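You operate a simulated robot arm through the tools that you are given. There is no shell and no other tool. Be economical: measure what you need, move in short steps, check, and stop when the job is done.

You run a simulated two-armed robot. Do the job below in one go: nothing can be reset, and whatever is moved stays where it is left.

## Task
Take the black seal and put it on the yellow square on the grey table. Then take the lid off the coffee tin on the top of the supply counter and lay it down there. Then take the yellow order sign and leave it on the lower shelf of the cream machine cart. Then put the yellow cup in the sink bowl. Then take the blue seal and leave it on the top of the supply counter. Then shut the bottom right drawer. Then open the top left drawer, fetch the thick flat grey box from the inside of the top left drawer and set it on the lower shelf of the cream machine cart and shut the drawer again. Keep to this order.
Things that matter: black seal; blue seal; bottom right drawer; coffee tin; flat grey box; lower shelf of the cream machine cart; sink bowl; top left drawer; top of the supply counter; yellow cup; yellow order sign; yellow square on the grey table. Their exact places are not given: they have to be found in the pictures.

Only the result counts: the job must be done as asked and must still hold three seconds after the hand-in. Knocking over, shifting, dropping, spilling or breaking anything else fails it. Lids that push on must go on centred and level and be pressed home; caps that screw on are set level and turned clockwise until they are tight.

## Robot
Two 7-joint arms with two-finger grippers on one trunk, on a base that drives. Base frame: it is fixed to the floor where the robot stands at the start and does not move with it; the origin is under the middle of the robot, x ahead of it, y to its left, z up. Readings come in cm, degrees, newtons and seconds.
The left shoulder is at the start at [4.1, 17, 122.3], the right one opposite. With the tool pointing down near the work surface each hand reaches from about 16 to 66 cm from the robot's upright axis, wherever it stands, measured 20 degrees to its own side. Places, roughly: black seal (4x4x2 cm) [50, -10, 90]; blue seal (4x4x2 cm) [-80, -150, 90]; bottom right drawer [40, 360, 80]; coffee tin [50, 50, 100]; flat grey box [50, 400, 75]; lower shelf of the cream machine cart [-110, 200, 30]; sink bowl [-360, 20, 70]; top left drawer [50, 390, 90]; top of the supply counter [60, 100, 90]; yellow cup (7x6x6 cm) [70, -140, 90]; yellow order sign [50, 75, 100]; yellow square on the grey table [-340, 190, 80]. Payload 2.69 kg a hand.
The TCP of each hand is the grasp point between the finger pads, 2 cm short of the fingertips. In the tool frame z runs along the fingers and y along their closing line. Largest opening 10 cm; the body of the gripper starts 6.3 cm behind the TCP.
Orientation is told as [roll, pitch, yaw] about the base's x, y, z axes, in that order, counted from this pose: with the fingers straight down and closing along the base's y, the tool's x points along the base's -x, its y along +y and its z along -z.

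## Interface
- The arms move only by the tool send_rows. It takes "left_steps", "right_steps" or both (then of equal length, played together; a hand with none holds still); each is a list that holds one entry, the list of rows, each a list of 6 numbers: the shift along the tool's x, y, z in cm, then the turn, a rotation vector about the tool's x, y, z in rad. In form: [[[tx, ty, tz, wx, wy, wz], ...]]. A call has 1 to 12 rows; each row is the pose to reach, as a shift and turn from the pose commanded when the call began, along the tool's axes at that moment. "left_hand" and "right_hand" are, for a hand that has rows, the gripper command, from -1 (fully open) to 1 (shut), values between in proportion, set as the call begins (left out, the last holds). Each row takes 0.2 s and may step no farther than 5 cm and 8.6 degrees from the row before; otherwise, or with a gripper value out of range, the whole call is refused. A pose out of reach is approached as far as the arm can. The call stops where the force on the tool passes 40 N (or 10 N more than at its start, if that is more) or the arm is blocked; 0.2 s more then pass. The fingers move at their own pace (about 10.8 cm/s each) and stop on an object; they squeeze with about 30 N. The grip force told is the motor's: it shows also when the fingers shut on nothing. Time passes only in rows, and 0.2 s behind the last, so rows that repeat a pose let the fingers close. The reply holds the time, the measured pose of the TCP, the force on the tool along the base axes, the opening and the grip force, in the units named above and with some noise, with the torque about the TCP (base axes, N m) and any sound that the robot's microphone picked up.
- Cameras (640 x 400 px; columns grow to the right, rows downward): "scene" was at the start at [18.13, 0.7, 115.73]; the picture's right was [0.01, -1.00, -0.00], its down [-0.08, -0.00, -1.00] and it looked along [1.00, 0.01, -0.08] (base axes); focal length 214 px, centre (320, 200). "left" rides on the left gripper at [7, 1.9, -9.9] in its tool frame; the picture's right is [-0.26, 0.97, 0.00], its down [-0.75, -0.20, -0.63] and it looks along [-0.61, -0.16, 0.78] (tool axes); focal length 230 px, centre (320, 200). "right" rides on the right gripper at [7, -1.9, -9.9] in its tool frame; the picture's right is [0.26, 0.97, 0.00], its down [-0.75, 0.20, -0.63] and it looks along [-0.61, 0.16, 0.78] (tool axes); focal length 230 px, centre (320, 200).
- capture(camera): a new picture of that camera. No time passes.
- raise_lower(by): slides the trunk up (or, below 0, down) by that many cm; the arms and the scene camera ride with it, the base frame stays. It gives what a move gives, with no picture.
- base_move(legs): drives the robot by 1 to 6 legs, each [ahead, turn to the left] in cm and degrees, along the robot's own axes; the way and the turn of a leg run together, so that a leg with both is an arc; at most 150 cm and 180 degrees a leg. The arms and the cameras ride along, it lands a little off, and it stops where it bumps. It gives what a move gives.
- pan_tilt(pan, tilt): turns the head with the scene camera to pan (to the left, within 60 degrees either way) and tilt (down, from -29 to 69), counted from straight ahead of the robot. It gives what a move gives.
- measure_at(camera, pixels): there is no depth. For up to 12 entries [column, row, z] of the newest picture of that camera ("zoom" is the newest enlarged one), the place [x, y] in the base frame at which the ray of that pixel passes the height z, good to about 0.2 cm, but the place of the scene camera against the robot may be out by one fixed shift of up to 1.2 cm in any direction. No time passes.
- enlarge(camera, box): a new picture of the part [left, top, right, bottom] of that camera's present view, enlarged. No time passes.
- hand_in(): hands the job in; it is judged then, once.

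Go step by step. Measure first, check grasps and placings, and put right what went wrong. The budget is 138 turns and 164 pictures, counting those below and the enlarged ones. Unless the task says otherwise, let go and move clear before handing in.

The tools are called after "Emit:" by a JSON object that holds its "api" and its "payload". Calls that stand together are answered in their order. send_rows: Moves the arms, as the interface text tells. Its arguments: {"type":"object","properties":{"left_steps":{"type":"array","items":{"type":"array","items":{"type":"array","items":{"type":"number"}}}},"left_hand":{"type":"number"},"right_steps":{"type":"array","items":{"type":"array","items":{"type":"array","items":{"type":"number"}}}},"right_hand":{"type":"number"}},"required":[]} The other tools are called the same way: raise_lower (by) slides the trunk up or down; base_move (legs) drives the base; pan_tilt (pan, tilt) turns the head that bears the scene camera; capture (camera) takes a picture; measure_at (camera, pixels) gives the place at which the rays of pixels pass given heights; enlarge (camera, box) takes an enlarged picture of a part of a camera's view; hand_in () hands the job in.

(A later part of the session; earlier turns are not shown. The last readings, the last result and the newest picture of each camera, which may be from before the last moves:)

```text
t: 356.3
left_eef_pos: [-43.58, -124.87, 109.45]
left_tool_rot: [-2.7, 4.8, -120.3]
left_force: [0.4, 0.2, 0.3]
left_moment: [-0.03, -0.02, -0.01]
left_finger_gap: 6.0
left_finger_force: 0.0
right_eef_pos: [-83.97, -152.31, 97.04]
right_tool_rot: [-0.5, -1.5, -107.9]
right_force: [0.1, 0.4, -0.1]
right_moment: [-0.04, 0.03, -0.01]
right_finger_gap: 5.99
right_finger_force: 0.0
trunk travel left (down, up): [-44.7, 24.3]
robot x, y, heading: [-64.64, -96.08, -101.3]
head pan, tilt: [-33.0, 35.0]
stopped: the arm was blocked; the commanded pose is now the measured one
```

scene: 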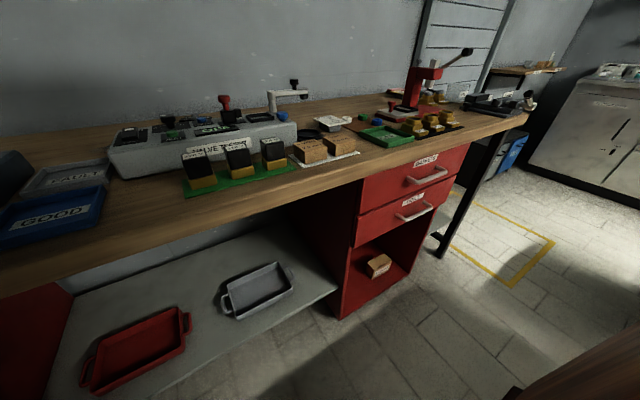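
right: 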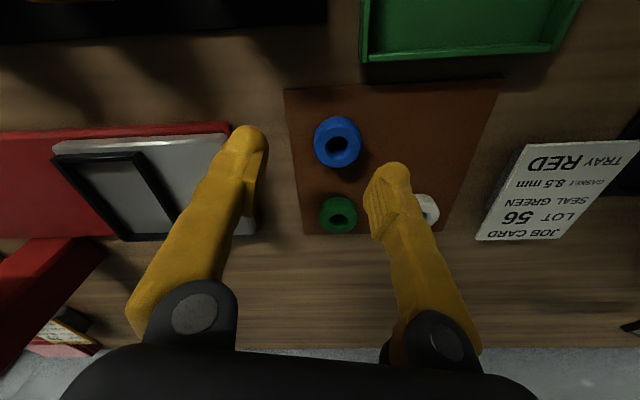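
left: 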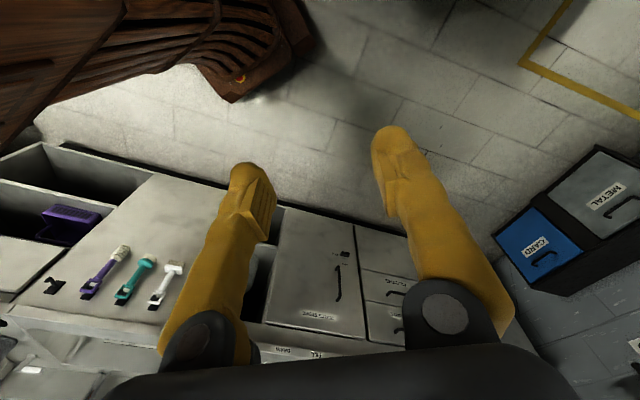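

The trunk lowering was blocked although forces are small. Try the arm alone in small steps.

Emit:
{"api": "send_rows", "payload": {"right_steps": [[[-0.9, 0.7, 0.5, 0, 0, 0], [-1.85, 1.44, 1, 0, 0, 0], [-1.85, 1.44, 2, 0, 0, 0], [-1.85, 1.44, 3, 0, 0, 0], [-1.85, 1.44, 4, 0, 0, 0]]]}}

Emit:
{"api": "pan_tilt", "payload": {"pan": -20, "tilt": 45}}

Emit:
{"api": "capture", "payload": {"camera": "scene"}}

```text
t: 356.6
left_eef_pos: [-43.3, -125.06, 109.47]
left_tool_rot: [-2.1, 4.6, -121.6]
left_force: [1.2, -0.3, -0.8]
left_moment: [-0.03, 0.01, 0.02]
left_finger_gap: 5.99
left_finger_force: 0.0
right_eef_pos: [-83.45, -151.4, 97.92]
right_tool_rot: [-0.4, -2.4, -107.9]
right_force: [-0.7, 0.5, -0.2]
right_moment: [-0.01, 0.0, 0.01]
right_finger_gap: 6.02
right_finger_force: 0.0
trunk travel left (down, up): [-44.7, 24.3]
robot x, y, heading: [-64.37, -95.92, -101.2]
head pan, tilt: [-33.0, 35.0]
stopped in row 1 (right hand): the arm was blocked; the commanded pose is now the measured one
```

```text
t: 357.4
left_eef_pos: [-43.13, -125.21, 109.49]
left_tool_rot: [-2.1, 4.5, -121.5]
left_force: [0.0, -0.2, 0.3]
left_moment: [-0.01, 0.0, 0.0]
left_finger_gap: 5.98
left_finger_force: 0.0
right_eef_pos: [-83.39, -151.59, 97.75]
right_tool_rot: [-0.3, -2.3, -107.8]
right_force: [0.1, 0.0, -0.5]
right_moment: [0.03, -0.01, 0.01]
right_finger_gap: 6.01
right_finger_force: 0.1
trunk travel left (down, up): [-44.7, 24.3]
robot x, y, heading: [-64.57, -96.12, -101.1]
head pan, tilt: [-20.0, 45.0]
```

```text
55 pictures are left
```

scene: 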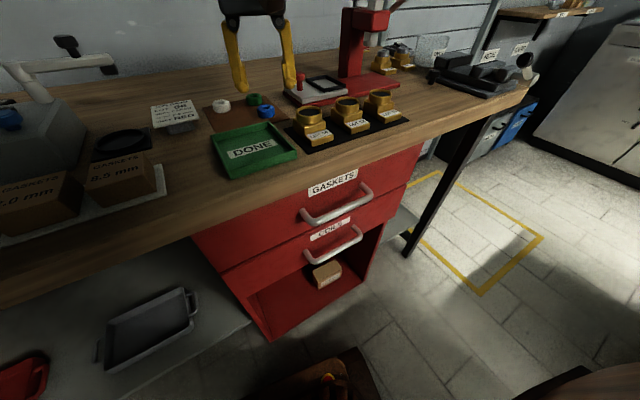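

I suspect the left arm (drifted back) is the one in contact, as in the earlier blocked turns. Move the left hand forward and straighten it, back off 10 cm, and retry turning to -90°.

Emit:
{"api": "send_rows", "payload": {"right_steps": [[[1.5, 0, -3, 0, 0.02, 0], [4, 0, -6, 0, 0.04, 0], [8, 0, -8, 0, 0.04, 0], [12, 0, -9, 0, 0.04, 0], [15, 0, -9, 0, 0.04, 0]]], "left_steps": [[[-2.4, 0.9, -0.5, 0, -0.03, -0.08], [-4.7, 1.8, -1, 0, -0.06, -0.16], [-7, 2.7, -1, 0, -0.08, -0.24], [-9.4, 3.5, -1, 0, -0.08, -0.32], [-9.4, 3.5, -1, 0, -0.08, -0.35]]]}}

Emit:
{"api": "base_move", "payload": {"legs": [[-10, 0], [0, 11]]}}

```text
t: 358.6
left_eef_pos: [-44.73, -133.2, 110.03]
left_tool_rot: [-1.8, -0.1, -99.8]
left_force: [-0.5, -0.8, 0.1]
left_moment: [-0.02, 0.0, -0.05]
left_finger_gap: 5.98
left_finger_force: 0.1
right_eef_pos: [-78.55, -136.66, 106.21]
right_tool_rot: [-0.4, -0.2, -108.0]
right_force: [-0.1, -0.4, 0.0]
right_moment: [-0.08, 0.04, 0.02]
right_finger_gap: 6.0
right_finger_force: 0.1
trunk travel left (down, up): [-44.7, 24.3]
robot x, y, heading: [-63.8, -96.15, -101.2]
head pan, tilt: [-20.0, 45.0]
```

```text
t: 360.4
left_eef_pos: [-36.09, -119.3, 109.97]
left_tool_rot: [-1.7, 0.0, -88.9]
left_force: [0.9, 0.0, 0.3]
left_moment: [0.02, 0.01, 0.01]
left_finger_gap: 5.99
left_finger_force: 0.1
right_eef_pos: [-68.75, -128.83, 106.29]
right_tool_rot: [-0.4, -0.2, -97.0]
right_force: [0.5, 0.7, -0.7]
right_moment: [0.01, -0.03, -0.01]
right_finger_gap: 6.0
right_finger_force: 0.0
trunk travel left (down, up): [-44.7, 24.3]
robot x, y, heading: [-62.4, -86.43, -90.3]
head pan, tilt: [-20.0, 45.0]
```

The turn now works. Drive 14 cm closer and bring the right hand over the seal at z≈93.

Emit:
{"api": "base_move", "payload": {"legs": [[14, 0]]}}

Emit:
{"api": "send_rows", "payload": {"right_steps": [[[-3.3, -3.2, 0, 0, 0, 0], [-6.6, -6.4, 0, 0, 0, 0], [-10, -9.6, 0, 0, 0, 0], [-13.4, -12.9, 0, 0, 0, 0], [-13.4, -12.9, 4, 0, 0, 0], [-13.4, -12.9, 8, 0, 0, 0], [-13.4, -12.9, 12, 0, 0, 0], [-13.4, -12.9, 13, 0, 0, 0]]]}}

Emit:
{"api": "capture", "payload": {"camera": "right"}}

```text
t: 361.8
left_eef_pos: [-36.22, -129.25, 111.21]
left_tool_rot: [-1.6, -2.2, -89.1]
left_force: [-0.5, 0.1, 0.3]
left_moment: [-0.01, -0.02, 0.02]
left_finger_gap: 5.97
left_finger_force: 0.0
right_eef_pos: [-69.0, -138.86, 107.95]
right_tool_rot: [-0.1, -2.3, -97.0]
right_force: [0.9, 0.6, 0.4]
right_moment: [-0.04, 0.07, 0.05]
right_finger_gap: 5.98
right_finger_force: 0.0
trunk travel left (down, up): [-44.7, 24.3]
robot x, y, heading: [-62.54, -100.28, -90.3]
head pan, tilt: [-20.0, 45.0]
```

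```text
t: 363.6
left_eef_pos: [-36.42, -131.68, 110.54]
left_tool_rot: [-1.7, -1.0, -89.1]
left_force: [0.3, 0.2, 0.5]
left_moment: [-0.09, 0.0, 0.03]
left_finger_gap: 5.99
left_finger_force: 0.1
right_eef_pos: [-83.37, -153.32, 94.14]
right_tool_rot: [-0.2, -1.0, -97.0]
right_force: [0.0, 0.3, 0.8]
right_moment: [-0.06, 0.02, -0.01]
right_finger_gap: 6.01
right_finger_force: 0.1
trunk travel left (down, up): [-44.7, 24.3]
robot x, y, heading: [-62.41, -100.6, -90.3]
head pan, tilt: [-20.0, 45.0]
```

```text
54 pictures are left
```

right: 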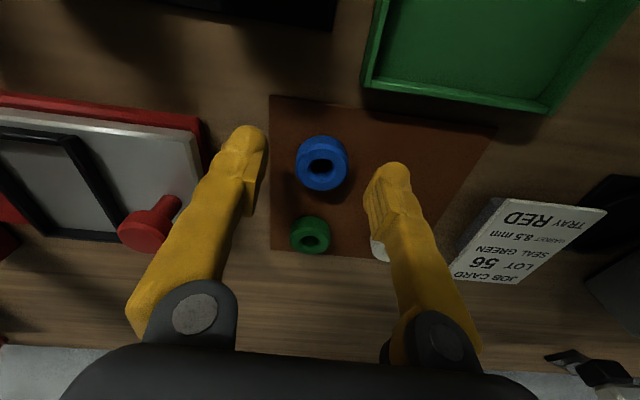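

Measure blue seal and the red knob near the left finger before descending.

Emit:
{"api": "measure_at", "payload": {"camera": "right", "pixels": [[321, 163, 88], [321, 163, 89], [296, 163, 89], [347, 163, 89], [145, 230, 92], [145, 230, 96], [145, 230, 99]]}}

```text
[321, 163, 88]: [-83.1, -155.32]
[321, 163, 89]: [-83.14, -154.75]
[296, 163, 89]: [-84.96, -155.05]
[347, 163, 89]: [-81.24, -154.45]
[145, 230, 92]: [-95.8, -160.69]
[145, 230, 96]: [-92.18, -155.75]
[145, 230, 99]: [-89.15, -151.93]
```

Clear. Descend to z≈90.6 centred on the seal and close.

Emit:
{"api": "send_rows", "payload": {"right_steps": [[[-1.0, 0.3, 1, 0, 0, 0], [-1.65, 0.45, 2, 0, 0, 0], [-1.65, 0.45, 3, 0, 0, 0], [-1.65, 0.45, 3.4, 0, 0, 0]]]}}

Emit:
{"api": "send_rows", "payload": {"right_steps": [[[0, 0, 0, 0, 0, 0], [0, 0, 0, 0, 0, 0], [0, 0, 0, 0, 0, 0], [0, 0, -0.5, 0, 0, 0], [0, 0, -3, 0, 0, 0], [0, 0, -7, 0, 0, 0], [0, 0, -11, 0, 0, 0]]], "right_hand": 1}}

Emit:
{"api": "capture", "payload": {"camera": "right"}}

```text
t: 364.3
left_eef_pos: [-36.35, -129.83, 110.13]
left_tool_rot: [-1.7, -0.1, -89.1]
left_force: [-0.3, -1.1, -0.4]
left_moment: [0.04, -0.06, -0.01]
left_finger_gap: 5.99
left_finger_force: 0.0
right_eef_pos: [-83.21, -154.16, 92.68]
right_tool_rot: [0.3, -2.1, -96.9]
right_force: [-0.9, -0.2, -0.7]
right_moment: [-0.01, 0.01, 0.01]
right_finger_gap: 6.0
right_finger_force: 0.0
trunk travel left (down, up): [-44.7, 24.3]
robot x, y, heading: [-62.32, -100.23, -90.6]
head pan, tilt: [-20.0, 45.0]
stopped in row 3 (right hand): the force on the tool passed its limit at 49 N (the readings are from after the stop); the commanded pose is now the measured one
```

```text
t: 365.9
left_eef_pos: [-36.34, -129.87, 110.17]
left_tool_rot: [-1.7, -0.4, -89.1]
left_force: [-0.2, -0.3, -0.7]
left_moment: [-0.01, -0.02, 0.03]
left_finger_gap: 6.0
left_finger_force: 0.2
right_eef_pos: [-83.09, -153.62, 103.72]
right_tool_rot: [0.2, -2.1, -97.0]
right_force: [-1.2, -0.1, 0.2]
right_moment: [-0.02, 0.01, -0.01]
right_finger_gap: 3.02
right_finger_force: 29.8
trunk travel left (down, up): [-44.7, 24.3]
robot x, y, heading: [-62.47, -100.3, -90.7]
head pan, tilt: [-20.0, 45.0]
```

```text
53 pictures are left
```

right: 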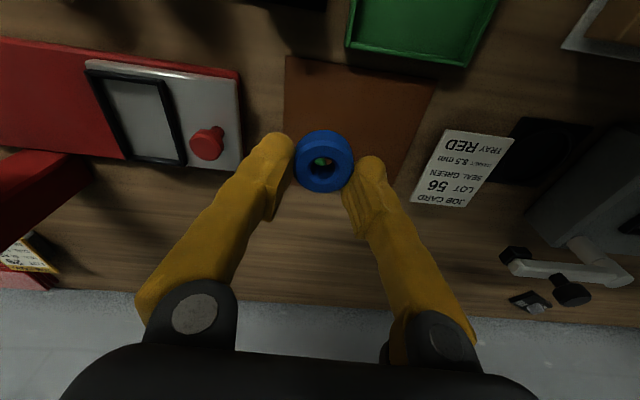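

Blue seal held. Retract the hand, then drive to the supply counter near the spot where the black seal was (48,-7), which is free.

Emit:
{"api": "send_rows", "payload": {"right_steps": [[[4.5, 0, -1, 0, 0, 0], [9, 0, -2, 0, 0.02, 0], [13.5, 0, -3, 0, 0.035, 0], [18, 1, -4, 0, 0.035, 0]]]}}

Emit:
{"api": "base_move", "payload": {"legs": [[-13, 0], [0, 90.6], [33, 0], [0, 90], [90, 0], [0, -90]]}}

Emit:
{"api": "pan_tilt", "payload": {"pan": 0, "tilt": 35}}

Emit:
{"api": "capture", "payload": {"camera": "scene"}}

```text
t: 366.9
left_eef_pos: [-36.26, -130.0, 110.29]
left_tool_rot: [-1.8, -0.3, -89.2]
left_force: [0.4, -0.4, -0.1]
left_moment: [0.0, 0.06, -0.01]
left_finger_gap: 6.0
left_finger_force: 0.0
right_eef_pos: [-79.91, -135.82, 107.18]
right_tool_rot: [0.0, 0.0, -97.0]
right_force: [0.7, -0.1, -0.9]
right_moment: [-0.01, 0.0, -0.01]
right_finger_gap: 3.01
right_finger_force: 30.1
trunk travel left (down, up): [-44.7, 24.3]
robot x, y, heading: [-62.68, -100.69, -90.7]
head pan, tilt: [-20.0, 45.0]
```

```text
t: 386.0
left_eef_pos: [3.96, 26.29, 110.29]
left_tool_rot: [-1.7, -0.5, -0.5]
left_force: [1.0, -0.1, -0.4]
left_moment: [-0.01, 0.02, 0.0]
left_finger_gap: 5.98
left_finger_force: 0.1
right_eef_pos: [8.61, -17.3, 107.18]
right_tool_rot: [0.1, -0.1, -8.5]
right_force: [-0.2, -0.2, 0.1]
right_moment: [0.03, -0.01, -0.04]
right_finger_gap: 3.0
right_finger_force: 29.8
trunk travel left (down, up): [-44.7, 24.3]
robot x, y, heading: [-26.14, 1.82, -1.7]
head pan, tilt: [-20.0, 45.0]
```

```text
t: 386.8
left_eef_pos: [1.56, 26.39, 109.22]
left_tool_rot: [-1.7, 2.4, -0.5]
left_force: [0.6, 0.4, 0.1]
left_moment: [0.01, -0.01, 0.01]
left_finger_gap: 6.01
left_finger_force: 0.0
right_eef_pos: [7.08, -17.39, 107.72]
right_tool_rot: [0.1, -1.0, -8.4]
right_force: [-0.5, 0.4, -1.3]
right_moment: [-0.01, -0.03, 0.0]
right_finger_gap: 3.02
right_finger_force: 30.3
trunk travel left (down, up): [-44.7, 24.3]
robot x, y, heading: [-26.3, 1.4, -2.0]
head pan, tilt: [0.0, 35.0]
```

```text
52 pictures are left
```

scene: 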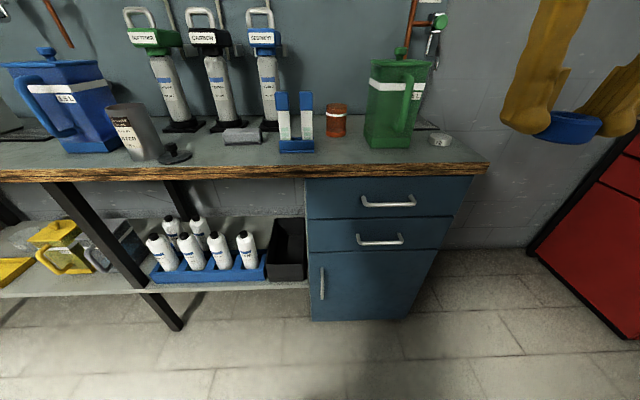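

Drive 22 cm in and move the seal to (43,-6), lowering to just above the counter.

Emit:
{"api": "base_move", "payload": {"legs": [[22, 0]]}}

Emit:
{"api": "send_rows", "payload": {"right_steps": [[[-3, 3.5, 0, 0, 0, 0], [-6, 7, 0, 0, 0, 0], [-9, 10.5, 0, 0, 0, 0], [-12, 13.9, 0.2, 0, 0.017, 0], [-11.9, 13.9, 4.5, 0, 0.017, 0], [-11.9, 13.9, 9, 0, 0.017, 0], [-11.8, 13.9, 13, 0, 0.017, 0], [-11.8, 13.9, 15.5, 0, 0.017, 0], [-11.8, 13.9, 15.5, 0, 0.017, 0]]]}}

Emit:
{"api": "enlarge", "payload": {"camera": "scene", "box": [240, 80, 480, 230]}}

```text
t: 388.5
left_eef_pos: [23.52, 25.59, 109.05]
left_tool_rot: [-1.7, 2.4, -0.5]
left_force: [0.8, 0.8, -0.4]
left_moment: [0.03, 0.05, 0.03]
left_finger_gap: 5.98
left_finger_force: 0.0
right_eef_pos: [29.17, -18.13, 107.6]
right_tool_rot: [0.2, -0.8, -8.4]
right_force: [0.5, 0.1, -0.7]
right_moment: [0.02, 0.09, -0.02]
right_finger_gap: 3.02
right_finger_force: 30.1
trunk travel left (down, up): [-44.7, 24.3]
robot x, y, heading: [-4.41, 1.07, -1.7]
head pan, tilt: [0.0, 35.0]
```

```text
t: 390.5
left_eef_pos: [21.43, 25.77, 108.48]
left_tool_rot: [-1.5, 4.1, -0.8]
left_force: [0.4, 0.7, -0.2]
left_moment: [0.03, -0.03, -0.01]
left_finger_gap: 6.01
left_finger_force: 0.2
right_eef_pos: [41.25, -5.93, 93.2]
right_tool_rot: [0.2, -0.7, -8.4]
right_force: [0.1, 0.3, -0.7]
right_moment: [-0.02, 0.0, -0.02]
right_finger_gap: 3.01
right_finger_force: 30.2
trunk travel left (down, up): [-44.7, 24.3]
robot x, y, heading: [-4.49, 0.91, -1.9]
head pan, tilt: [0.0, 35.0]
```

```text
2.67 times, centred on (360, 155) of scene
```

zoom: 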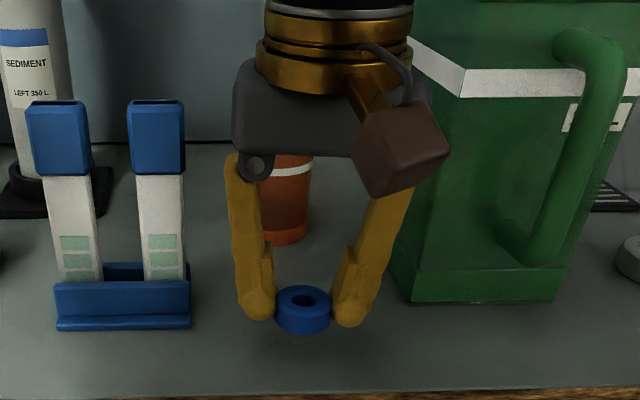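

Seal hovers ~2 cm above a free spot. Lower until contact, then release and rise.

Emit:
{"api": "send_rows", "payload": {"right_steps": [[[0, 0, 0.6, 0, 0, 0], [0, 0, 1.2, 0, 0, 0], [0, 0, 1.6, 0, 0, 0], [0, 0, 1.9, 0, 0, 0], [0, 0, 2.2, 0, 0, 0]]]}}

Emit:
{"api": "send_rows", "payload": {"right_steps": [[[0, 0, 0, 0, 0, 0], [0, 0, 0, 0, 0, 0], [0, 0, -1, 0, 0, 0], [0, 0, -4, 0, 0, 0], [0, 0, -9, 0, 0, 0], [0, 0, -14, 0, 0, 0], [4, 0, -18, 0, 0, 0], [8, 0, -20, 0, 0, 0]]], "right_hand": 0}}

Emit:
{"api": "enlarge", "payload": {"camera": "scene", "box": [240, 80, 480, 230]}}

```text
t: 391.7
left_eef_pos: [21.5, 25.73, 108.41]
left_tool_rot: [-1.4, 4.4, -0.7]
left_force: [0.8, 0.0, 0.6]
left_moment: [-0.01, -0.03, -0.03]
left_finger_gap: 6.03
left_finger_force: 0.0
right_eef_pos: [41.54, -5.89, 90.88]
right_tool_rot: [0.3, -0.8, -8.5]
right_force: [-0.5, -0.7, -0.2]
right_moment: [0.01, -0.02, 0.01]
right_finger_gap: 3.04
right_finger_force: 29.5
trunk travel left (down, up): [-44.7, 24.3]
robot x, y, heading: [-4.39, 0.91, -1.7]
head pan, tilt: [0.0, 35.0]
```

```text
refused: row 7 steps farther than a row can; nothing moved
```

```text
2.67 times, centred on (360, 155) of scene
```

zoom: 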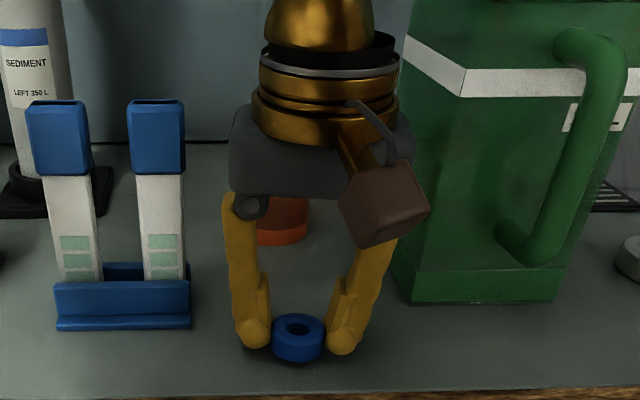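

No contact yet at 90.9; lower a bit more, release, check, and then head up the aisle.

Emit:
{"api": "send_rows", "payload": {"right_steps": [[[0, 0, 0.3, 0, 0, 0], [0, 0, 0.6, 0, 0, 0], [0, 0, 0.8, 0, 0, 0]]]}}

Emit:
{"api": "send_rows", "payload": {"right_steps": [[[0, 0, 0, 0, 0, 0], [0, 0, 0, 0, 0, 0], [0, 0, -1, 0, 0, 0], [0, 0, -4, 0, 0, 0], [0, 0, -8.5, 0, 0, 0], [0, 0, -13, 0, 0, 0], [3, 0, -16, 0, 0, 0], [6, 0, -19, 0, 0, 0]]], "right_hand": 0}}

Emit:
{"api": "enlarge", "payload": {"camera": "scene", "box": [240, 80, 480, 230]}}

Emit:
{"api": "base_move", "payload": {"legs": [[-24, 0], [0, 91.7], [150, 0], [125, 0]]}}

Emit:
{"api": "pan_tilt", "payload": {"pan": -33, "tilt": 25}}

Emit:
{"api": "capture", "payload": {"camera": "scene"}}

```text
t: 392.5
left_eef_pos: [21.46, 25.89, 108.46]
left_tool_rot: [-1.5, 4.2, -0.8]
left_force: [-0.1, -0.3, 0.3]
left_moment: [-0.02, 0.0, -0.02]
left_finger_gap: 6.02
left_finger_force: 0.2
right_eef_pos: [41.45, -5.93, 90.3]
right_tool_rot: [0.4, -1.0, -8.4]
right_force: [-1.0, -1.8, 16.2]
right_moment: [-0.09, -0.03, 0.0]
right_finger_gap: 3.0
right_finger_force: 30.2
trunk travel left (down, up): [-44.7, 24.3]
robot x, y, heading: [-4.77, 0.84, -1.9]
head pan, tilt: [0.0, 35.0]
```

```text
t: 394.3
left_eef_pos: [21.43, 25.91, 108.56]
left_tool_rot: [-1.4, 4.2, -0.8]
left_force: [0.0, 0.5, -0.7]
left_moment: [0.03, 0.01, 0.01]
left_finger_gap: 6.0
left_finger_force: 0.0
right_eef_pos: [35.33, -4.95, 108.97]
right_tool_rot: [0.2, -0.9, -8.4]
right_force: [0.3, -0.4, 0.2]
right_moment: [-0.01, -0.03, 0.0]
right_finger_gap: 5.01
right_finger_force: 0.1
trunk travel left (down, up): [-44.7, 24.3]
robot x, y, heading: [-4.77, 0.66, -1.6]
head pan, tilt: [0.0, 35.0]
```

```text
2.67 times, centred on (360, 155) of scene
```

zoom: 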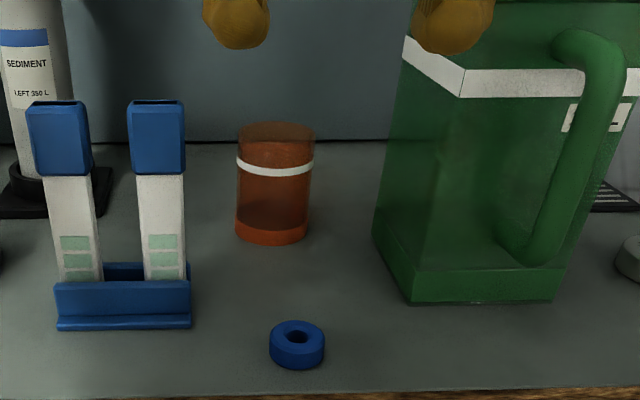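

```text
t: 396.6
left_eef_pos: [-3.23, 27.88, 109.31]
left_tool_rot: [0.2, 1.2, -2.3]
left_force: [-1.1, -1.1, 0.2]
left_moment: [0.02, -0.07, 0.02]
left_finger_gap: 5.98
left_finger_force: 0.0
right_eef_pos: [7.14, -3.22, 110.15]
right_tool_rot: [0.4, -2.9, -7.1]
right_force: [-0.6, -0.6, 0.0]
right_moment: [0.03, -0.04, 0.0]
right_finger_gap: 4.99
right_finger_force: 0.0
trunk travel left (down, up): [-44.7, 24.3]
robot x, y, heading: [-29.22, 1.48, -0.9]
head pan, tilt: [0.0, 35.0]
stopped in leg 2: the robot was blocked; the commanded pose is now the measured one
```

```text
t: 397.6
left_eef_pos: [-3.08, 27.85, 109.21]
left_tool_rot: [0.1, 1.5, -2.4]
left_force: [-0.5, 0.0, 0.1]
left_moment: [0.01, 0.0, 0.01]
left_finger_gap: 5.98
left_finger_force: 0.0
right_eef_pos: [7.42, -3.33, 109.99]
right_tool_rot: [0.3, -2.6, -7.1]
right_force: [0.1, 0.1, -0.2]
right_moment: [-0.02, 0.02, 0.0]
right_finger_gap: 4.98
right_finger_force: 0.1
trunk travel left (down, up): [-44.7, 24.3]
robot x, y, heading: [-29.12, 1.77, -0.4]
head pan, tilt: [-33.0, 25.0]
```

```text
48 pictures are left
```

scene: 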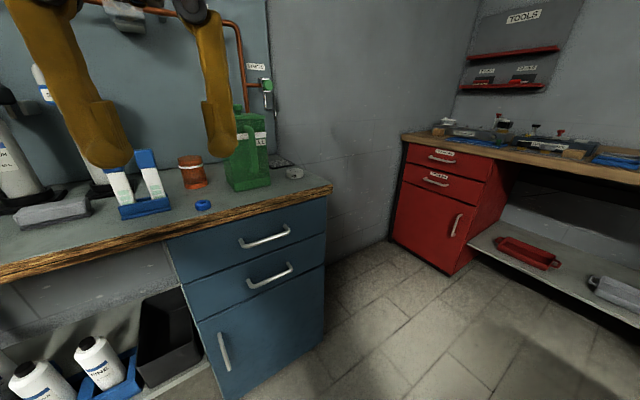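

The seal rests on the counter. The turn was blocked by the left arm again; push the left hand forward, advance 8 cm and turn.

Emit:
{"api": "send_rows", "payload": {"left_steps": [[[-4, 0, 0, 0, 0, 0], [-8, 0, 0, 0, 0, 0.02], [-12, 0, 0, 0, 0, 0.04], [-12, 0, 0, 0, 0, 0.04]]]}}

Emit:
{"api": "base_move", "payload": {"legs": [[7, 0], [0, 91], [150, 0], [125, 0]]}}

Emit:
{"api": "capture", "payload": {"camera": "scene"}}

```text
t: 398.6
left_eef_pos: [7.07, 27.35, 109.51]
left_tool_rot: [-0.7, 0.9, -3.2]
left_force: [-0.7, 0.0, 0.7]
left_moment: [-0.01, -0.01, 0.01]
left_finger_gap: 6.0
left_finger_force: 0.1
right_eef_pos: [7.28, -3.36, 110.15]
right_tool_rot: [0.4, -2.8, -7.1]
right_force: [-0.3, -1.0, 0.0]
right_moment: [0.01, 0.01, 0.0]
right_finger_gap: 5.02
right_finger_force: 0.1
trunk travel left (down, up): [-44.7, 24.3]
robot x, y, heading: [-29.29, 1.89, -0.4]
head pan, tilt: [-33.0, 25.0]
```

```text
t: 416.4
left_eef_pos: [-45.08, 312.59, 109.47]
left_tool_rot: [-0.7, 0.9, 86.2]
left_force: [0.3, 0.4, -1.1]
left_moment: [-0.02, -0.02, 0.02]
left_finger_gap: 6.01
left_finger_force: 0.1
right_eef_pos: [-14.37, 312.81, 110.17]
right_tool_rot: [0.2, -2.7, 82.3]
right_force: [-0.5, 0.1, -0.2]
right_moment: [-0.01, 0.0, 0.0]
right_finger_gap: 4.99
right_finger_force: 0.1
trunk travel left (down, up): [-44.7, 24.3]
robot x, y, heading: [-20.15, 275.98, 88.5]
head pan, tilt: [-33.0, 25.0]
```

```text
47 pictures are left
```

scene: 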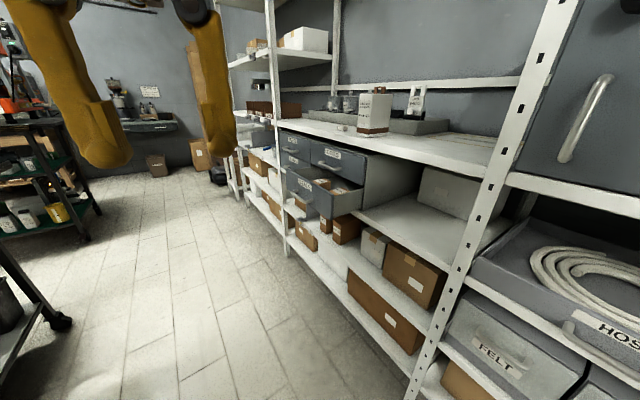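

The drawer block is at (320,175); the bottom right drawer sticks out. Enlarge and measure, then drive to face it.

Emit:
{"api": "enlarge", "payload": {"camera": "scene", "box": [260, 110, 400, 230]}}

Emit:
{"api": "measure_at", "payload": {"camera": "scene", "pixels": [[310, 190, 80], [345, 198, 80], [362, 157, 90], [280, 140, 90], [312, 150, 90], [283, 255, 2], [407, 390, 30]]}}

Emit:
{"api": "base_move", "payload": {"legs": [[98, 0], [0, -88.5]]}}

Emit:
{"api": "pan_tilt", "payload": {"pan": 0, "tilt": 38}}

Emit:
{"api": "capture", "payload": {"camera": "scene"}}

```text
3.33 times, centred on (330, 170) of scene
```

zoom: 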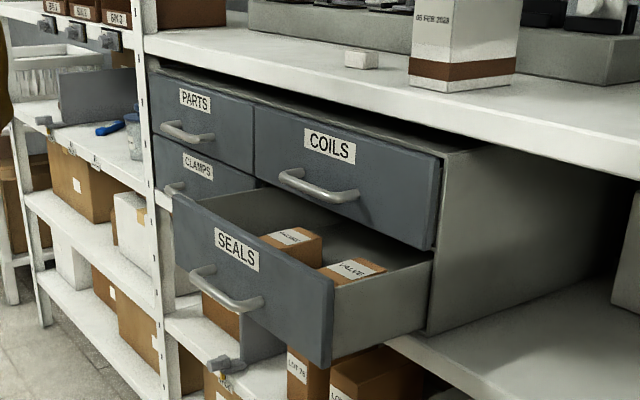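

```text
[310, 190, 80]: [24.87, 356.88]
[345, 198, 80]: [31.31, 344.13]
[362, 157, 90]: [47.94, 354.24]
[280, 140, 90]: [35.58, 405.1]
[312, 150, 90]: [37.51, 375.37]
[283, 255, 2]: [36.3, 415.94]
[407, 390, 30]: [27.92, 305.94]
```

```text
t: 425.5
left_eef_pos: [17.03, 400.78, 109.81]
left_tool_rot: [-0.9, -0.1, -3.2]
left_force: [-0.8, 0.6, -0.7]
left_moment: [-0.02, 0.0, 0.0]
left_finger_gap: 6.0
left_finger_force: 0.0
right_eef_pos: [17.6, 370.05, 110.69]
right_tool_rot: [0.4, -3.8, -7.1]
right_force: [0.6, 0.0, 0.2]
right_moment: [0.01, 0.01, 0.01]
right_finger_gap: 4.99
right_finger_force: 0.0
trunk travel left (down, up): [-44.7, 24.3]
robot x, y, heading: [-17.26, 375.85, -0.7]
head pan, tilt: [-33.0, 25.0]
```

```text
t: 426.4
left_eef_pos: [15.51, 400.84, 110.41]
left_tool_rot: [-0.7, -1.1, -3.0]
left_force: [-0.5, 0.0, -0.1]
left_moment: [0.01, 0.0, -0.01]
left_finger_gap: 6.0
left_finger_force: 0.0
right_eef_pos: [15.97, 369.87, 111.2]
right_tool_rot: [0.4, -4.6, -7.1]
right_force: [-0.3, 0.5, 0.4]
right_moment: [-0.03, 0.0, -0.02]
right_finger_gap: 4.99
right_finger_force: 0.0
trunk travel left (down, up): [-44.7, 24.3]
robot x, y, heading: [-17.17, 375.89, -0.8]
head pan, tilt: [0.0, 38.0]
```

```text
45 pictures are left
```

scene: 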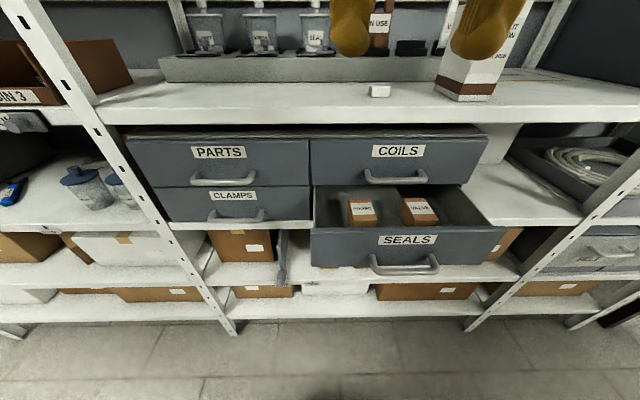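

The SEALS (bottom right) drawer is open; PARTS is top left. Measure face positions to plan the push.

Emit:
{"api": "measure_at", "payload": {"camera": "scene", "pixels": [[405, 228, 85], [405, 228, 83], [405, 240, 82], [405, 240, 80], [314, 240, 82], [505, 228, 84], [398, 152, 92], [218, 152, 92], [222, 181, 90], [222, 181, 88], [138, 140, 94], [310, 140, 94]]}}

```text
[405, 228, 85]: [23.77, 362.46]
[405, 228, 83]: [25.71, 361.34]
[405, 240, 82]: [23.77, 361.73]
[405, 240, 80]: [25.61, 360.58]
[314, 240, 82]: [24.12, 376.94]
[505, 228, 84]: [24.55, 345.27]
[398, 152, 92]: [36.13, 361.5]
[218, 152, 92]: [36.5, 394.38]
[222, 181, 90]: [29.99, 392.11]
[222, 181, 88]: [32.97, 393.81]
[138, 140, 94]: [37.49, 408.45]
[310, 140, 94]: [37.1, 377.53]
```

Closed face plane is x≈37; the SEALS face is at x≈24, z 76–85. I'll back off 20 cm, pitch the right hand horizontal with closed fingers at (12,361,82), then push by driving ahead.

Emit:
{"api": "base_move", "payload": {"legs": [[-20, 0]]}}

Emit:
{"api": "send_rows", "payload": {"right_steps": [[[-1.2, -0.6, 2.5, 0, -0.117, 0], [-2.4, -1.2, 5, 0, -0.233, 0], [-3.6, -1.7, 7.6, 0, -0.35, 0], [-4.9, -2.3, 10.1, 0, -0.467, 0], [-6.1, -2.9, 12.6, 0, -0.583, 0], [-7.3, -3.5, 15.2, 0, -0.7, 0], [-8.5, -4, 17.7, 0, -0.817, 0], [-9.7, -4.6, 20.2, 0, -0.933, 0], [-11, -5.2, 22.7, 0, -1.05, 0], [-12.2, -5.8, 25.3, 0, -1.167, 0], [-13.4, -6.3, 27.8, 0, -1.283, 0], [-14.6, -6.9, 30.3, 0, -1.4, 0]]], "right_hand": 1}}

Emit:
{"api": "capture", "payload": {"camera": "scene"}}

```text
t: 428.0
left_eef_pos: [-4.83, 401.1, 110.47]
left_tool_rot: [-0.7, -1.1, -3.3]
left_force: [-0.3, 0.3, -0.4]
left_moment: [-0.02, -0.05, -0.02]
left_finger_gap: 5.99
left_finger_force: 0.1
right_eef_pos: [-4.23, 370.24, 111.19]
right_tool_rot: [0.5, -4.8, -7.2]
right_force: [-0.1, -0.8, -0.2]
right_moment: [0.03, -0.05, 0.0]
right_finger_gap: 5.0
right_finger_force: 0.0
trunk travel left (down, up): [-44.7, 24.3]
robot x, y, heading: [-37.33, 376.12, -0.7]
head pan, tilt: [0.0, 38.0]
```

```text
t: 430.6
left_eef_pos: [-6.66, 400.99, 110.01]
left_tool_rot: [-0.7, -0.1, -3.3]
left_force: [-0.6, 0.0, -0.6]
left_moment: [0.03, 0.04, 0.02]
left_finger_gap: 6.0
left_finger_force: 0.0
right_eef_pos: [10.66, 361.47, 82.99]
right_tool_rot: [8.0, -85.8, -15.2]
right_force: [-0.1, 0.3, 0.2]
right_moment: [0.0, -0.03, 0.03]
right_finger_gap: 0.01
right_finger_force: 29.2
trunk travel left (down, up): [-44.7, 24.3]
robot x, y, heading: [-37.25, 376.11, -0.7]
head pan, tilt: [0.0, 38.0]
```

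```text
44 pictures are left
```

scene: 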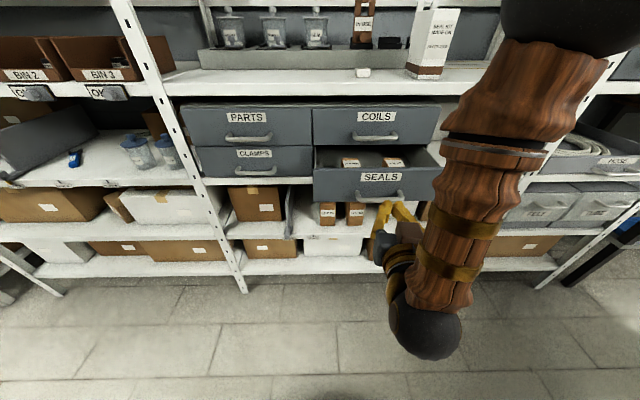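

The fingertips are level with the SEALS face. Drive 23 cm ahead to push it in.

Emit:
{"api": "base_move", "payload": {"legs": [[23, 0]]}}

Emit:
{"api": "capture", "payload": {"camera": "scene"}}

```text
t: 432.4
left_eef_pos: [16.52, 400.59, 110.02]
left_tool_rot: [-0.8, 0.0, -3.4]
left_force: [0.0, 0.0, -0.6]
left_moment: [0.0, 0.05, 0.0]
left_finger_gap: 5.99
left_finger_force: 0.1
right_eef_pos: [33.53, 361.08, 82.98]
right_tool_rot: [7.0, -85.5, -14.3]
right_force: [0.9, -0.5, -0.9]
right_moment: [-0.04, 0.01, 0.01]
right_finger_gap: 0.0
right_finger_force: 29.6
trunk travel left (down, up): [-44.7, 24.3]
robot x, y, heading: [-14.28, 375.92, -0.6]
head pan, tilt: [0.0, 38.0]
```

```text
43 pictures are left
```

scene: 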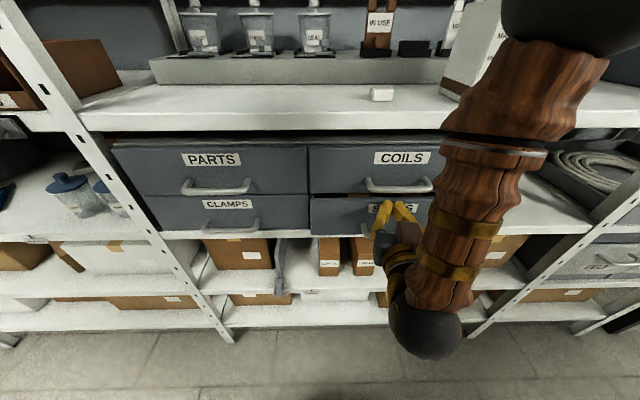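

Almost shut. Push the last bit with the arm until resistance, then retreat.

Emit:
{"api": "send_rows", "payload": {"right_steps": [[[0, 0, 0.5, 0, 0, 0], [0, 0, 1, 0, 0, 0], [0, 0, 1.5, 0, 0, 0], [0, 0, 2, 0, 0, 0], [0, 0, 2.5, 0, 0, 0], [0, 0, 3, 0, 0, 0]]]}}

Emit:
{"api": "send_rows", "payload": {"right_steps": [[[0, 0, -2, 0, 0, 0], [0, 0, -6, 0, 0, 0], [0, 0, -10, 0, 0, 0], [0, -3, -14, 0, 0, 0]]]}}

Emit:
{"api": "capture", "payload": {"camera": "scene"}}

```text
t: 433.8
left_eef_pos: [13.89, 400.67, 108.97]
left_tool_rot: [-0.9, 2.7, -3.3]
left_force: [-0.1, 0.1, -0.4]
left_moment: [0.01, 0.01, 0.01]
left_finger_gap: 5.99
left_finger_force: 0.0
right_eef_pos: [35.44, 360.75, 83.51]
right_tool_rot: [10.4, -86.6, -17.5]
right_force: [0.5, -0.3, -0.2]
right_moment: [0.01, 0.02, 0.01]
right_finger_gap: 0.0
right_finger_force: 29.2
trunk travel left (down, up): [-44.7, 24.3]
robot x, y, heading: [-14.39, 375.69, -0.6]
head pan, tilt: [0.0, 38.0]
```

```text
t: 434.8
left_eef_pos: [13.93, 400.42, 108.93]
left_tool_rot: [-0.8, 2.7, -3.3]
left_force: [0.5, -1.2, -0.4]
left_moment: [0.05, 0.0, 0.0]
left_finger_gap: 5.99
left_finger_force: 0.1
right_eef_pos: [23.9, 358.17, 83.68]
right_tool_rot: [10.0, -86.3, -18.5]
right_force: [-0.1, -0.2, 0.9]
right_moment: [0.02, 0.0, 0.02]
right_finger_gap: 0.01
right_finger_force: 29.8
right hand out of reach, approached as far as the arm can: row 4
trunk travel left (down, up): [-44.7, 24.3]
robot x, y, heading: [-14.83, 375.51, -0.8]
head pan, tilt: [0.0, 38.0]
```

```text
42 pictures are left
```

scene: 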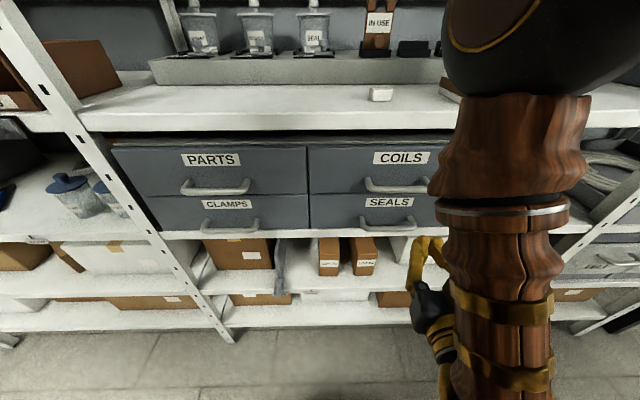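

SEALS looks flush. Verify by enlarging, and measure the PARTS handle (216,187).

Emit:
{"api": "enlarge", "payload": {"camera": "scene", "box": [100, 130, 440, 250]}}

Emit:
{"api": "measure_at", "payload": {"camera": "scene", "pixels": [[216, 188, 84], [216, 188, 86], [216, 188, 88], [184, 180, 87], [249, 181, 87], [212, 160, 90], [212, 160, 92], [212, 197, 86], [385, 198, 84], [230, 203, 84], [310, 145, 95], [212, 148, 95]]}}

```text
1.88 times, centred on (270, 190) of scene
```

zoom: 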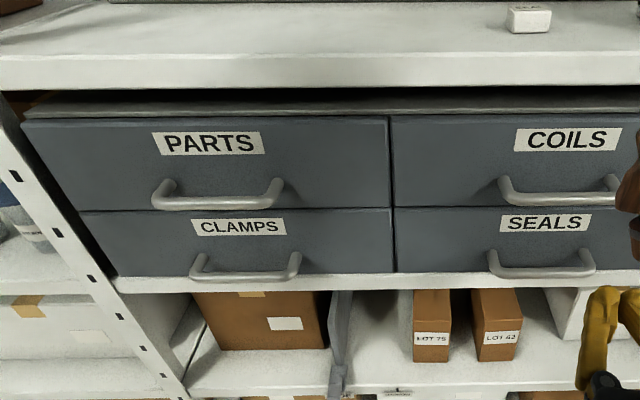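

```text
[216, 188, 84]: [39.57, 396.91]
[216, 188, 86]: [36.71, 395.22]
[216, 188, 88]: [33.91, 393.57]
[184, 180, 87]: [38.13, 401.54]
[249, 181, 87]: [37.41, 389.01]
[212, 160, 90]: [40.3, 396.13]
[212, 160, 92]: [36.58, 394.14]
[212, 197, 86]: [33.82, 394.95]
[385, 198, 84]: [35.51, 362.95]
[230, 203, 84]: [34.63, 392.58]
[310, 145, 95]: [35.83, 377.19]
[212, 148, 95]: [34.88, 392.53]
```

SEALS is flush with CLAMPS. For PARTS I'll use the right hand (already horizontal): turn it 90° so the fingers close vertically, shift the base ~27 cm to the left, and line up with the handle bar (~(33.5,394.5,88)).

Emit:
{"api": "send_rows", "payload": {"right_steps": [[[0, 0, 0, 0, 0, 0.14], [0, 0, 0, 0, 0, 0.28], [0, 0, 0, 0, 0, 0.42], [0, 0, 0, 0, 0, 0.56], [0, 0, 0, 0, 0, 0.7], [0, 0, 0, 0, 0, 0.84], [0, 0, 0, 0, 0, 0.98], [0, 0, 0, 0, 0, 1.12], [0, 0, 0, 0, 0, 1.26], [0, 0, 0, 0, 0, 1.4], [0, 0, 0, 0, 0, 1.54], [0, 0, 0, 0, 0, 1.57]]], "left_steps": [[[-1, 0, 0, 0, 0, 0], [-2, 0, 0, 0, 0, 0], [-3, 0, 0, 0, 0, 0], [-4, 0, 0, 0, -0.01, 0], [-5, 0, 0, 0, -0.02, 0], [-6, 0, 0, 0, -0.03, 0], [-7, 0, 0, 0, -0.04, 0], [-8, 0, 0, 0, -0.04, 0], [-8, 0, 0, 0, -0.04, 0], [-8, 0, 0, 0, -0.04, 0], [-8, 0, 0, 0, -0.04, 0], [-8, 0, 0, 0, -0.04, 0]]], "right_hand": 0}}

Emit:
{"api": "base_move", "payload": {"legs": [[-15, 0], [0, 90.8], [27, 0], [0, -90]]}}

Emit:
{"api": "capture", "payload": {"camera": "right"}}

Emit:
{"api": "capture", "payload": {"camera": "scene"}}

```text
t: 437.4
left_eef_pos: [22.83, 400.15, 110.55]
left_tool_rot: [-0.8, -3.3, -3.4]
left_force: [-0.3, 0.1, 1.2]
left_moment: [0.01, 0.02, 0.01]
left_finger_gap: 6.02
left_finger_force: 0.1
right_eef_pos: [23.65, 358.2, 83.39]
right_tool_rot: [85.9, 0.3, -98.5]
right_force: [0.0, 0.2, -0.7]
right_moment: [0.02, 0.02, 0.01]
right_finger_gap: 5.02
right_finger_force: 0.0
trunk travel left (down, up): [-44.7, 24.3]
robot x, y, heading: [-14.26, 375.74, -0.9]
head pan, tilt: [0.0, 38.0]
```

```text
t: 448.1
left_eef_pos: [7.15, 427.8, 110.61]
left_tool_rot: [-0.7, -3.3, -2.3]
left_force: [-0.6, -0.5, 0.0]
left_moment: [-0.02, -0.03, 0.01]
left_finger_gap: 5.98
left_finger_force: 0.0
right_eef_pos: [8.56, 386.06, 83.3]
right_tool_rot: [85.9, 0.2, -97.1]
right_force: [0.0, 0.0, -0.6]
right_moment: [0.02, 0.01, 0.0]
right_finger_gap: 4.99
right_finger_force: 0.1
trunk travel left (down, up): [-44.7, 24.3]
robot x, y, heading: [-29.49, 403.88, 0.1]
head pan, tilt: [0.0, 38.0]
```

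```text
40 pictures are left
```

right: 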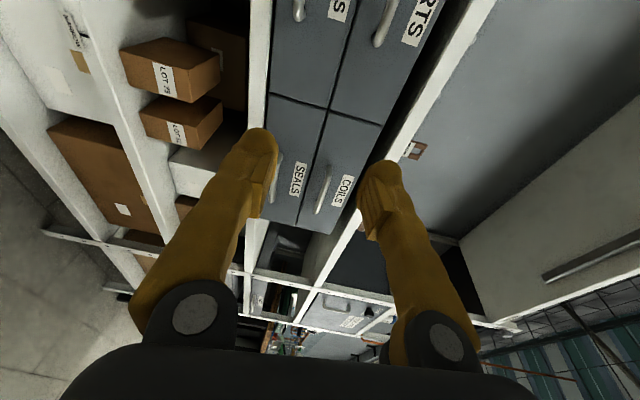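

```text
39 pictures are left
```

scene: 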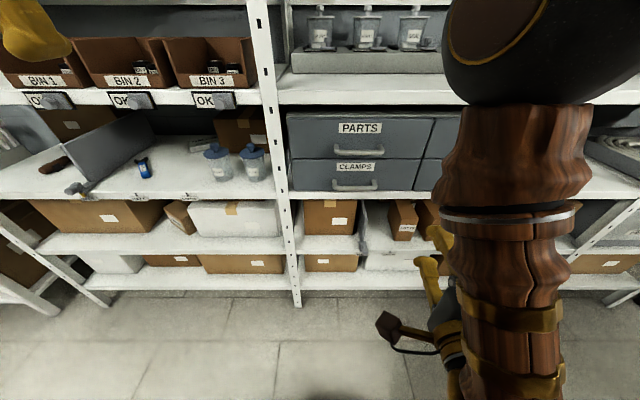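

Measure the handle's near end in the right camera for its height, together with the scene view.

Emit:
{"api": "measure_at", "payload": {"camera": "right", "pixels": [[376, 42, 86], [376, 42, 87], [376, 42, 88], [376, 42, 89], [392, 8, 88], [392, 8, 89]]}}

Emit:
{"api": "measure_at", "payload": {"camera": "scene", "pixels": [[358, 155, 86], [358, 155, 87], [358, 155, 88], [358, 155, 89], [336, 151, 88], [382, 151, 88]]}}

```text
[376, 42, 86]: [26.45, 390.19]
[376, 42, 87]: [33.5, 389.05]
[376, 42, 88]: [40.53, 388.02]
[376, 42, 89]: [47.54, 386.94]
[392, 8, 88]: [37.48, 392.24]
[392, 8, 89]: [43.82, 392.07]
```

```text
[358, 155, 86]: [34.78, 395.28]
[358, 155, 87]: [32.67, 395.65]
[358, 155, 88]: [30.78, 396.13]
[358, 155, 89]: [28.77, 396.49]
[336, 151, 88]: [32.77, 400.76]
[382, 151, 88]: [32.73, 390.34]
```

Bar centre ≈ (33.2,394.8,87.2). Advance onto it, close, and pull: base back 16 cm, then arm 8 cm.

Emit:
{"api": "send_rows", "payload": {"right_steps": [[[2.9, 1.4, 3, 0, 0, 0], [5.8, 2.8, 6, 0, 0, 0], [8.7, 4.2, 9, 0, 0, 0], [11.4, 5.5, 12, 0, 0, 0], [11.4, 5.56, 16, 0, 0, 0], [11.4, 5.56, 20, 0, 0, 0], [11.4, 5.56, 22, 0, 0, 0], [11.4, 5.56, 23, 0, 0, 0], [11.4, 5.56, 23, 0, 0, 0]]]}}

Emit:
{"api": "send_rows", "payload": {"right_steps": [[[0, 0, 0, 0, 0, 0], [0, 0, 0, 0, 0, 0], [0, 0, 0, 0, 0, 0], [0, 0, 0, 0, 0, 0]]], "right_hand": 1}}

Emit:
{"api": "base_move", "payload": {"legs": [[-16, 0]]}}

Emit:
{"api": "capture", "payload": {"camera": "scene"}}

```text
t: 450.1
left_eef_pos: [5.33, 427.86, 111.16]
left_tool_rot: [-0.7, -4.3, -2.3]
left_force: [0.7, -0.9, 0.0]
left_moment: [0.01, 0.0, 0.0]
left_finger_gap: 6.0
left_finger_force: 0.0
right_eef_pos: [31.98, 394.57, 88.22]
right_tool_rot: [86.8, 0.4, -97.2]
right_force: [-0.5, 0.2, -0.3]
right_moment: [0.01, 0.01, -0.02]
right_finger_gap: 5.0
right_finger_force: 0.1
trunk travel left (down, up): [-44.7, 24.3]
robot x, y, heading: [-29.32, 403.48, 0.2]
head pan, tilt: [0.0, 38.0]
```

```text
t: 451.1
left_eef_pos: [5.44, 427.83, 111.07]
left_tool_rot: [-0.8, -4.2, -2.3]
left_force: [0.9, 0.2, 0.1]
left_moment: [0.02, 0.0, -0.01]
left_finger_gap: 5.98
left_finger_force: 0.0
right_eef_pos: [31.92, 394.61, 88.25]
right_tool_rot: [86.8, 0.3, -97.2]
right_force: [0.2, 0.0, 0.5]
right_moment: [0.0, 0.0, 0.0]
right_finger_gap: 0.0
right_finger_force: 30.2
trunk travel left (down, up): [-44.7, 24.3]
robot x, y, heading: [-29.5, 403.55, 0.2]
head pan, tilt: [0.0, 38.0]
```

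```text
t: 452.6
left_eef_pos: [-10.76, 427.86, 111.18]
left_tool_rot: [-0.7, -4.3, -2.6]
left_force: [-1.1, 0.0, 0.1]
left_moment: [0.0, -0.03, -0.04]
left_finger_gap: 6.0
left_finger_force: 0.0
right_eef_pos: [15.62, 394.45, 88.3]
right_tool_rot: [86.9, 0.5, -97.3]
right_force: [-0.2, 0.3, 0.2]
right_moment: [-0.01, -0.01, 0.0]
right_finger_gap: 0.03
right_finger_force: 29.2
trunk travel left (down, up): [-44.7, 24.3]
robot x, y, heading: [-45.63, 403.4, -0.0]
head pan, tilt: [0.0, 38.0]
```

```text
38 pictures are left
```

scene: 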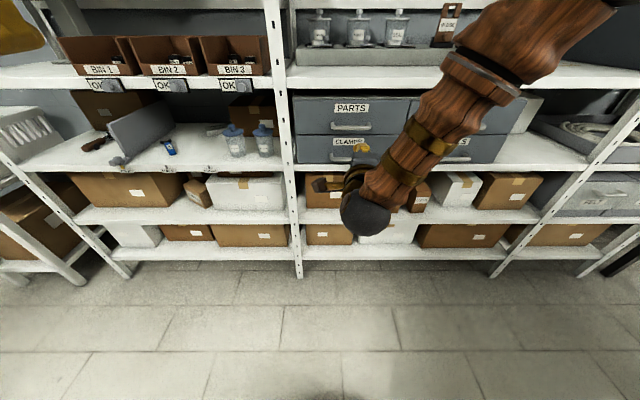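

The fingers closed on nothing: the bar is deeper than I took it. Open, go back in 2.8 cm deeper and 0.8 cm lower, close, and pull again.

Emit:
{"api": "send_rows", "payload": {"right_steps": [[[0, -0.4, 0, 0, 0, 0], [0, -0.7, 0, 0, 0, 0], [0, -0.7, 0, 0, 0, 0]]], "right_hand": 0}}

Emit:
{"api": "base_move", "payload": {"legs": [[18, 0]]}}

Emit:
{"api": "send_rows", "payload": {"right_steps": [[[0, 0, 0.5, 0, 0, 0], [0, 0, 1.0, 0, 0, 0], [0, 0, 1.2, 0, 0, 0]]]}}

Emit:
{"api": "send_rows", "payload": {"right_steps": [[[0, 0, 0, 0, 0, 0], [0, 0, 0, 0, 0, 0], [0, 0, 0, 0, 0, 0], [0, 0, 0, 0, 0, 0]]], "right_hand": 1}}

Emit:
{"api": "base_move", "payload": {"legs": [[-18, 0]]}}

Emit:
{"api": "capture", "payload": {"camera": "scene"}}

```text
t: 453.4
left_eef_pos: [-12.67, 427.71, 110.82]
left_tool_rot: [-0.6, -3.3, -2.6]
left_force: [-0.6, 0.1, -0.2]
left_moment: [-0.01, 0.02, -0.01]
left_finger_gap: 6.0
left_finger_force: 0.1
right_eef_pos: [14.4, 394.57, 88.57]
right_tool_rot: [87.7, 0.5, -97.4]
right_force: [0.0, -0.3, -1.1]
right_moment: [0.0, -0.05, -0.02]
right_finger_gap: 5.0
right_finger_force: 0.2
trunk travel left (down, up): [-44.7, 24.3]
robot x, y, heading: [-45.75, 403.75, 0.0]
head pan, tilt: [0.0, 38.0]
```

```text
t: 454.9
left_eef_pos: [5.55, 427.78, 110.83]
left_tool_rot: [-0.7, -3.4, -2.4]
left_force: [0.1, 0.4, 0.4]
left_moment: [0.01, 0.05, 0.0]
left_finger_gap: 6.01
left_finger_force: 0.1
right_eef_pos: [32.63, 394.61, 88.5]
right_tool_rot: [87.7, 0.4, -97.2]
right_force: [1.2, -0.3, 0.6]
right_moment: [0.0, -0.02, 0.01]
right_finger_gap: 4.98
right_finger_force: 0.1
trunk travel left (down, up): [-44.7, 24.3]
robot x, y, heading: [-27.21, 403.63, -0.0]
head pan, tilt: [0.0, 38.0]
```

```text
t: 455.7
left_eef_pos: [3.02, 427.8, 109.44]
left_tool_rot: [-0.7, -0.6, -2.3]
left_force: [1.1, -0.1, 0.3]
left_moment: [0.0, 0.03, 0.01]
left_finger_gap: 5.97
left_finger_force: 0.1
right_eef_pos: [32.39, 394.51, 89.35]
right_tool_rot: [88.7, 0.7, -97.2]
right_force: [0.6, 0.7, -0.3]
right_moment: [0.03, 0.0, -0.02]
right_finger_gap: 4.99
right_finger_force: 0.1
trunk travel left (down, up): [-44.7, 24.3]
robot x, y, heading: [-27.21, 403.69, -0.1]
head pan, tilt: [0.0, 38.0]
```

```text
t: 456.7
left_eef_pos: [3.01, 427.81, 109.46]
left_tool_rot: [-0.8, -0.6, -2.4]
left_force: [0.2, 1.0, -0.8]
left_moment: [0.0, 0.0, 0.0]
left_finger_gap: 6.0
left_finger_force: 0.0
right_eef_pos: [32.48, 394.43, 89.4]
right_tool_rot: [88.7, 0.5, -97.2]
right_force: [1.0, -0.8, 0.4]
right_moment: [-0.01, 0.02, 0.0]
right_finger_gap: 0.01
right_finger_force: 29.4
trunk travel left (down, up): [-44.7, 24.3]
robot x, y, heading: [-27.47, 403.45, 0.2]
head pan, tilt: [0.0, 38.0]
```

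```text
t: 458.2
left_eef_pos: [-14.84, 427.83, 109.52]
left_tool_rot: [-0.7, -0.7, -2.6]
left_force: [-0.5, 0.4, -0.2]
left_moment: [-0.03, -0.03, 0.01]
left_finger_gap: 5.99
left_finger_force: 0.1
right_eef_pos: [14.57, 394.26, 89.53]
right_tool_rot: [88.8, 0.5, -97.4]
right_force: [-0.6, 0.6, 0.1]
right_moment: [0.0, 0.0, 0.0]
right_finger_gap: 0.0
right_finger_force: 29.2
trunk travel left (down, up): [-44.7, 24.3]
robot x, y, heading: [-45.25, 403.72, 0.0]
head pan, tilt: [0.0, 38.0]
```

```text
37 pictures are left
```

scene: 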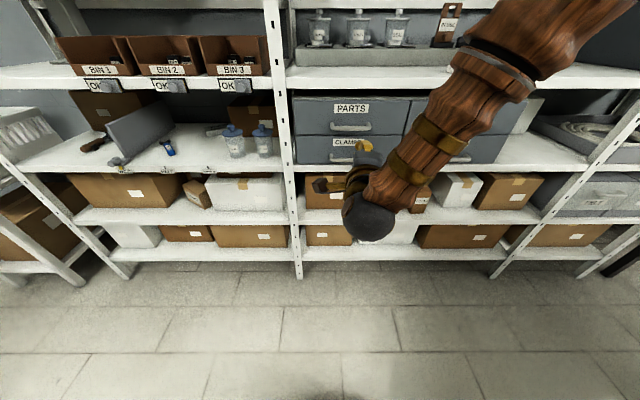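

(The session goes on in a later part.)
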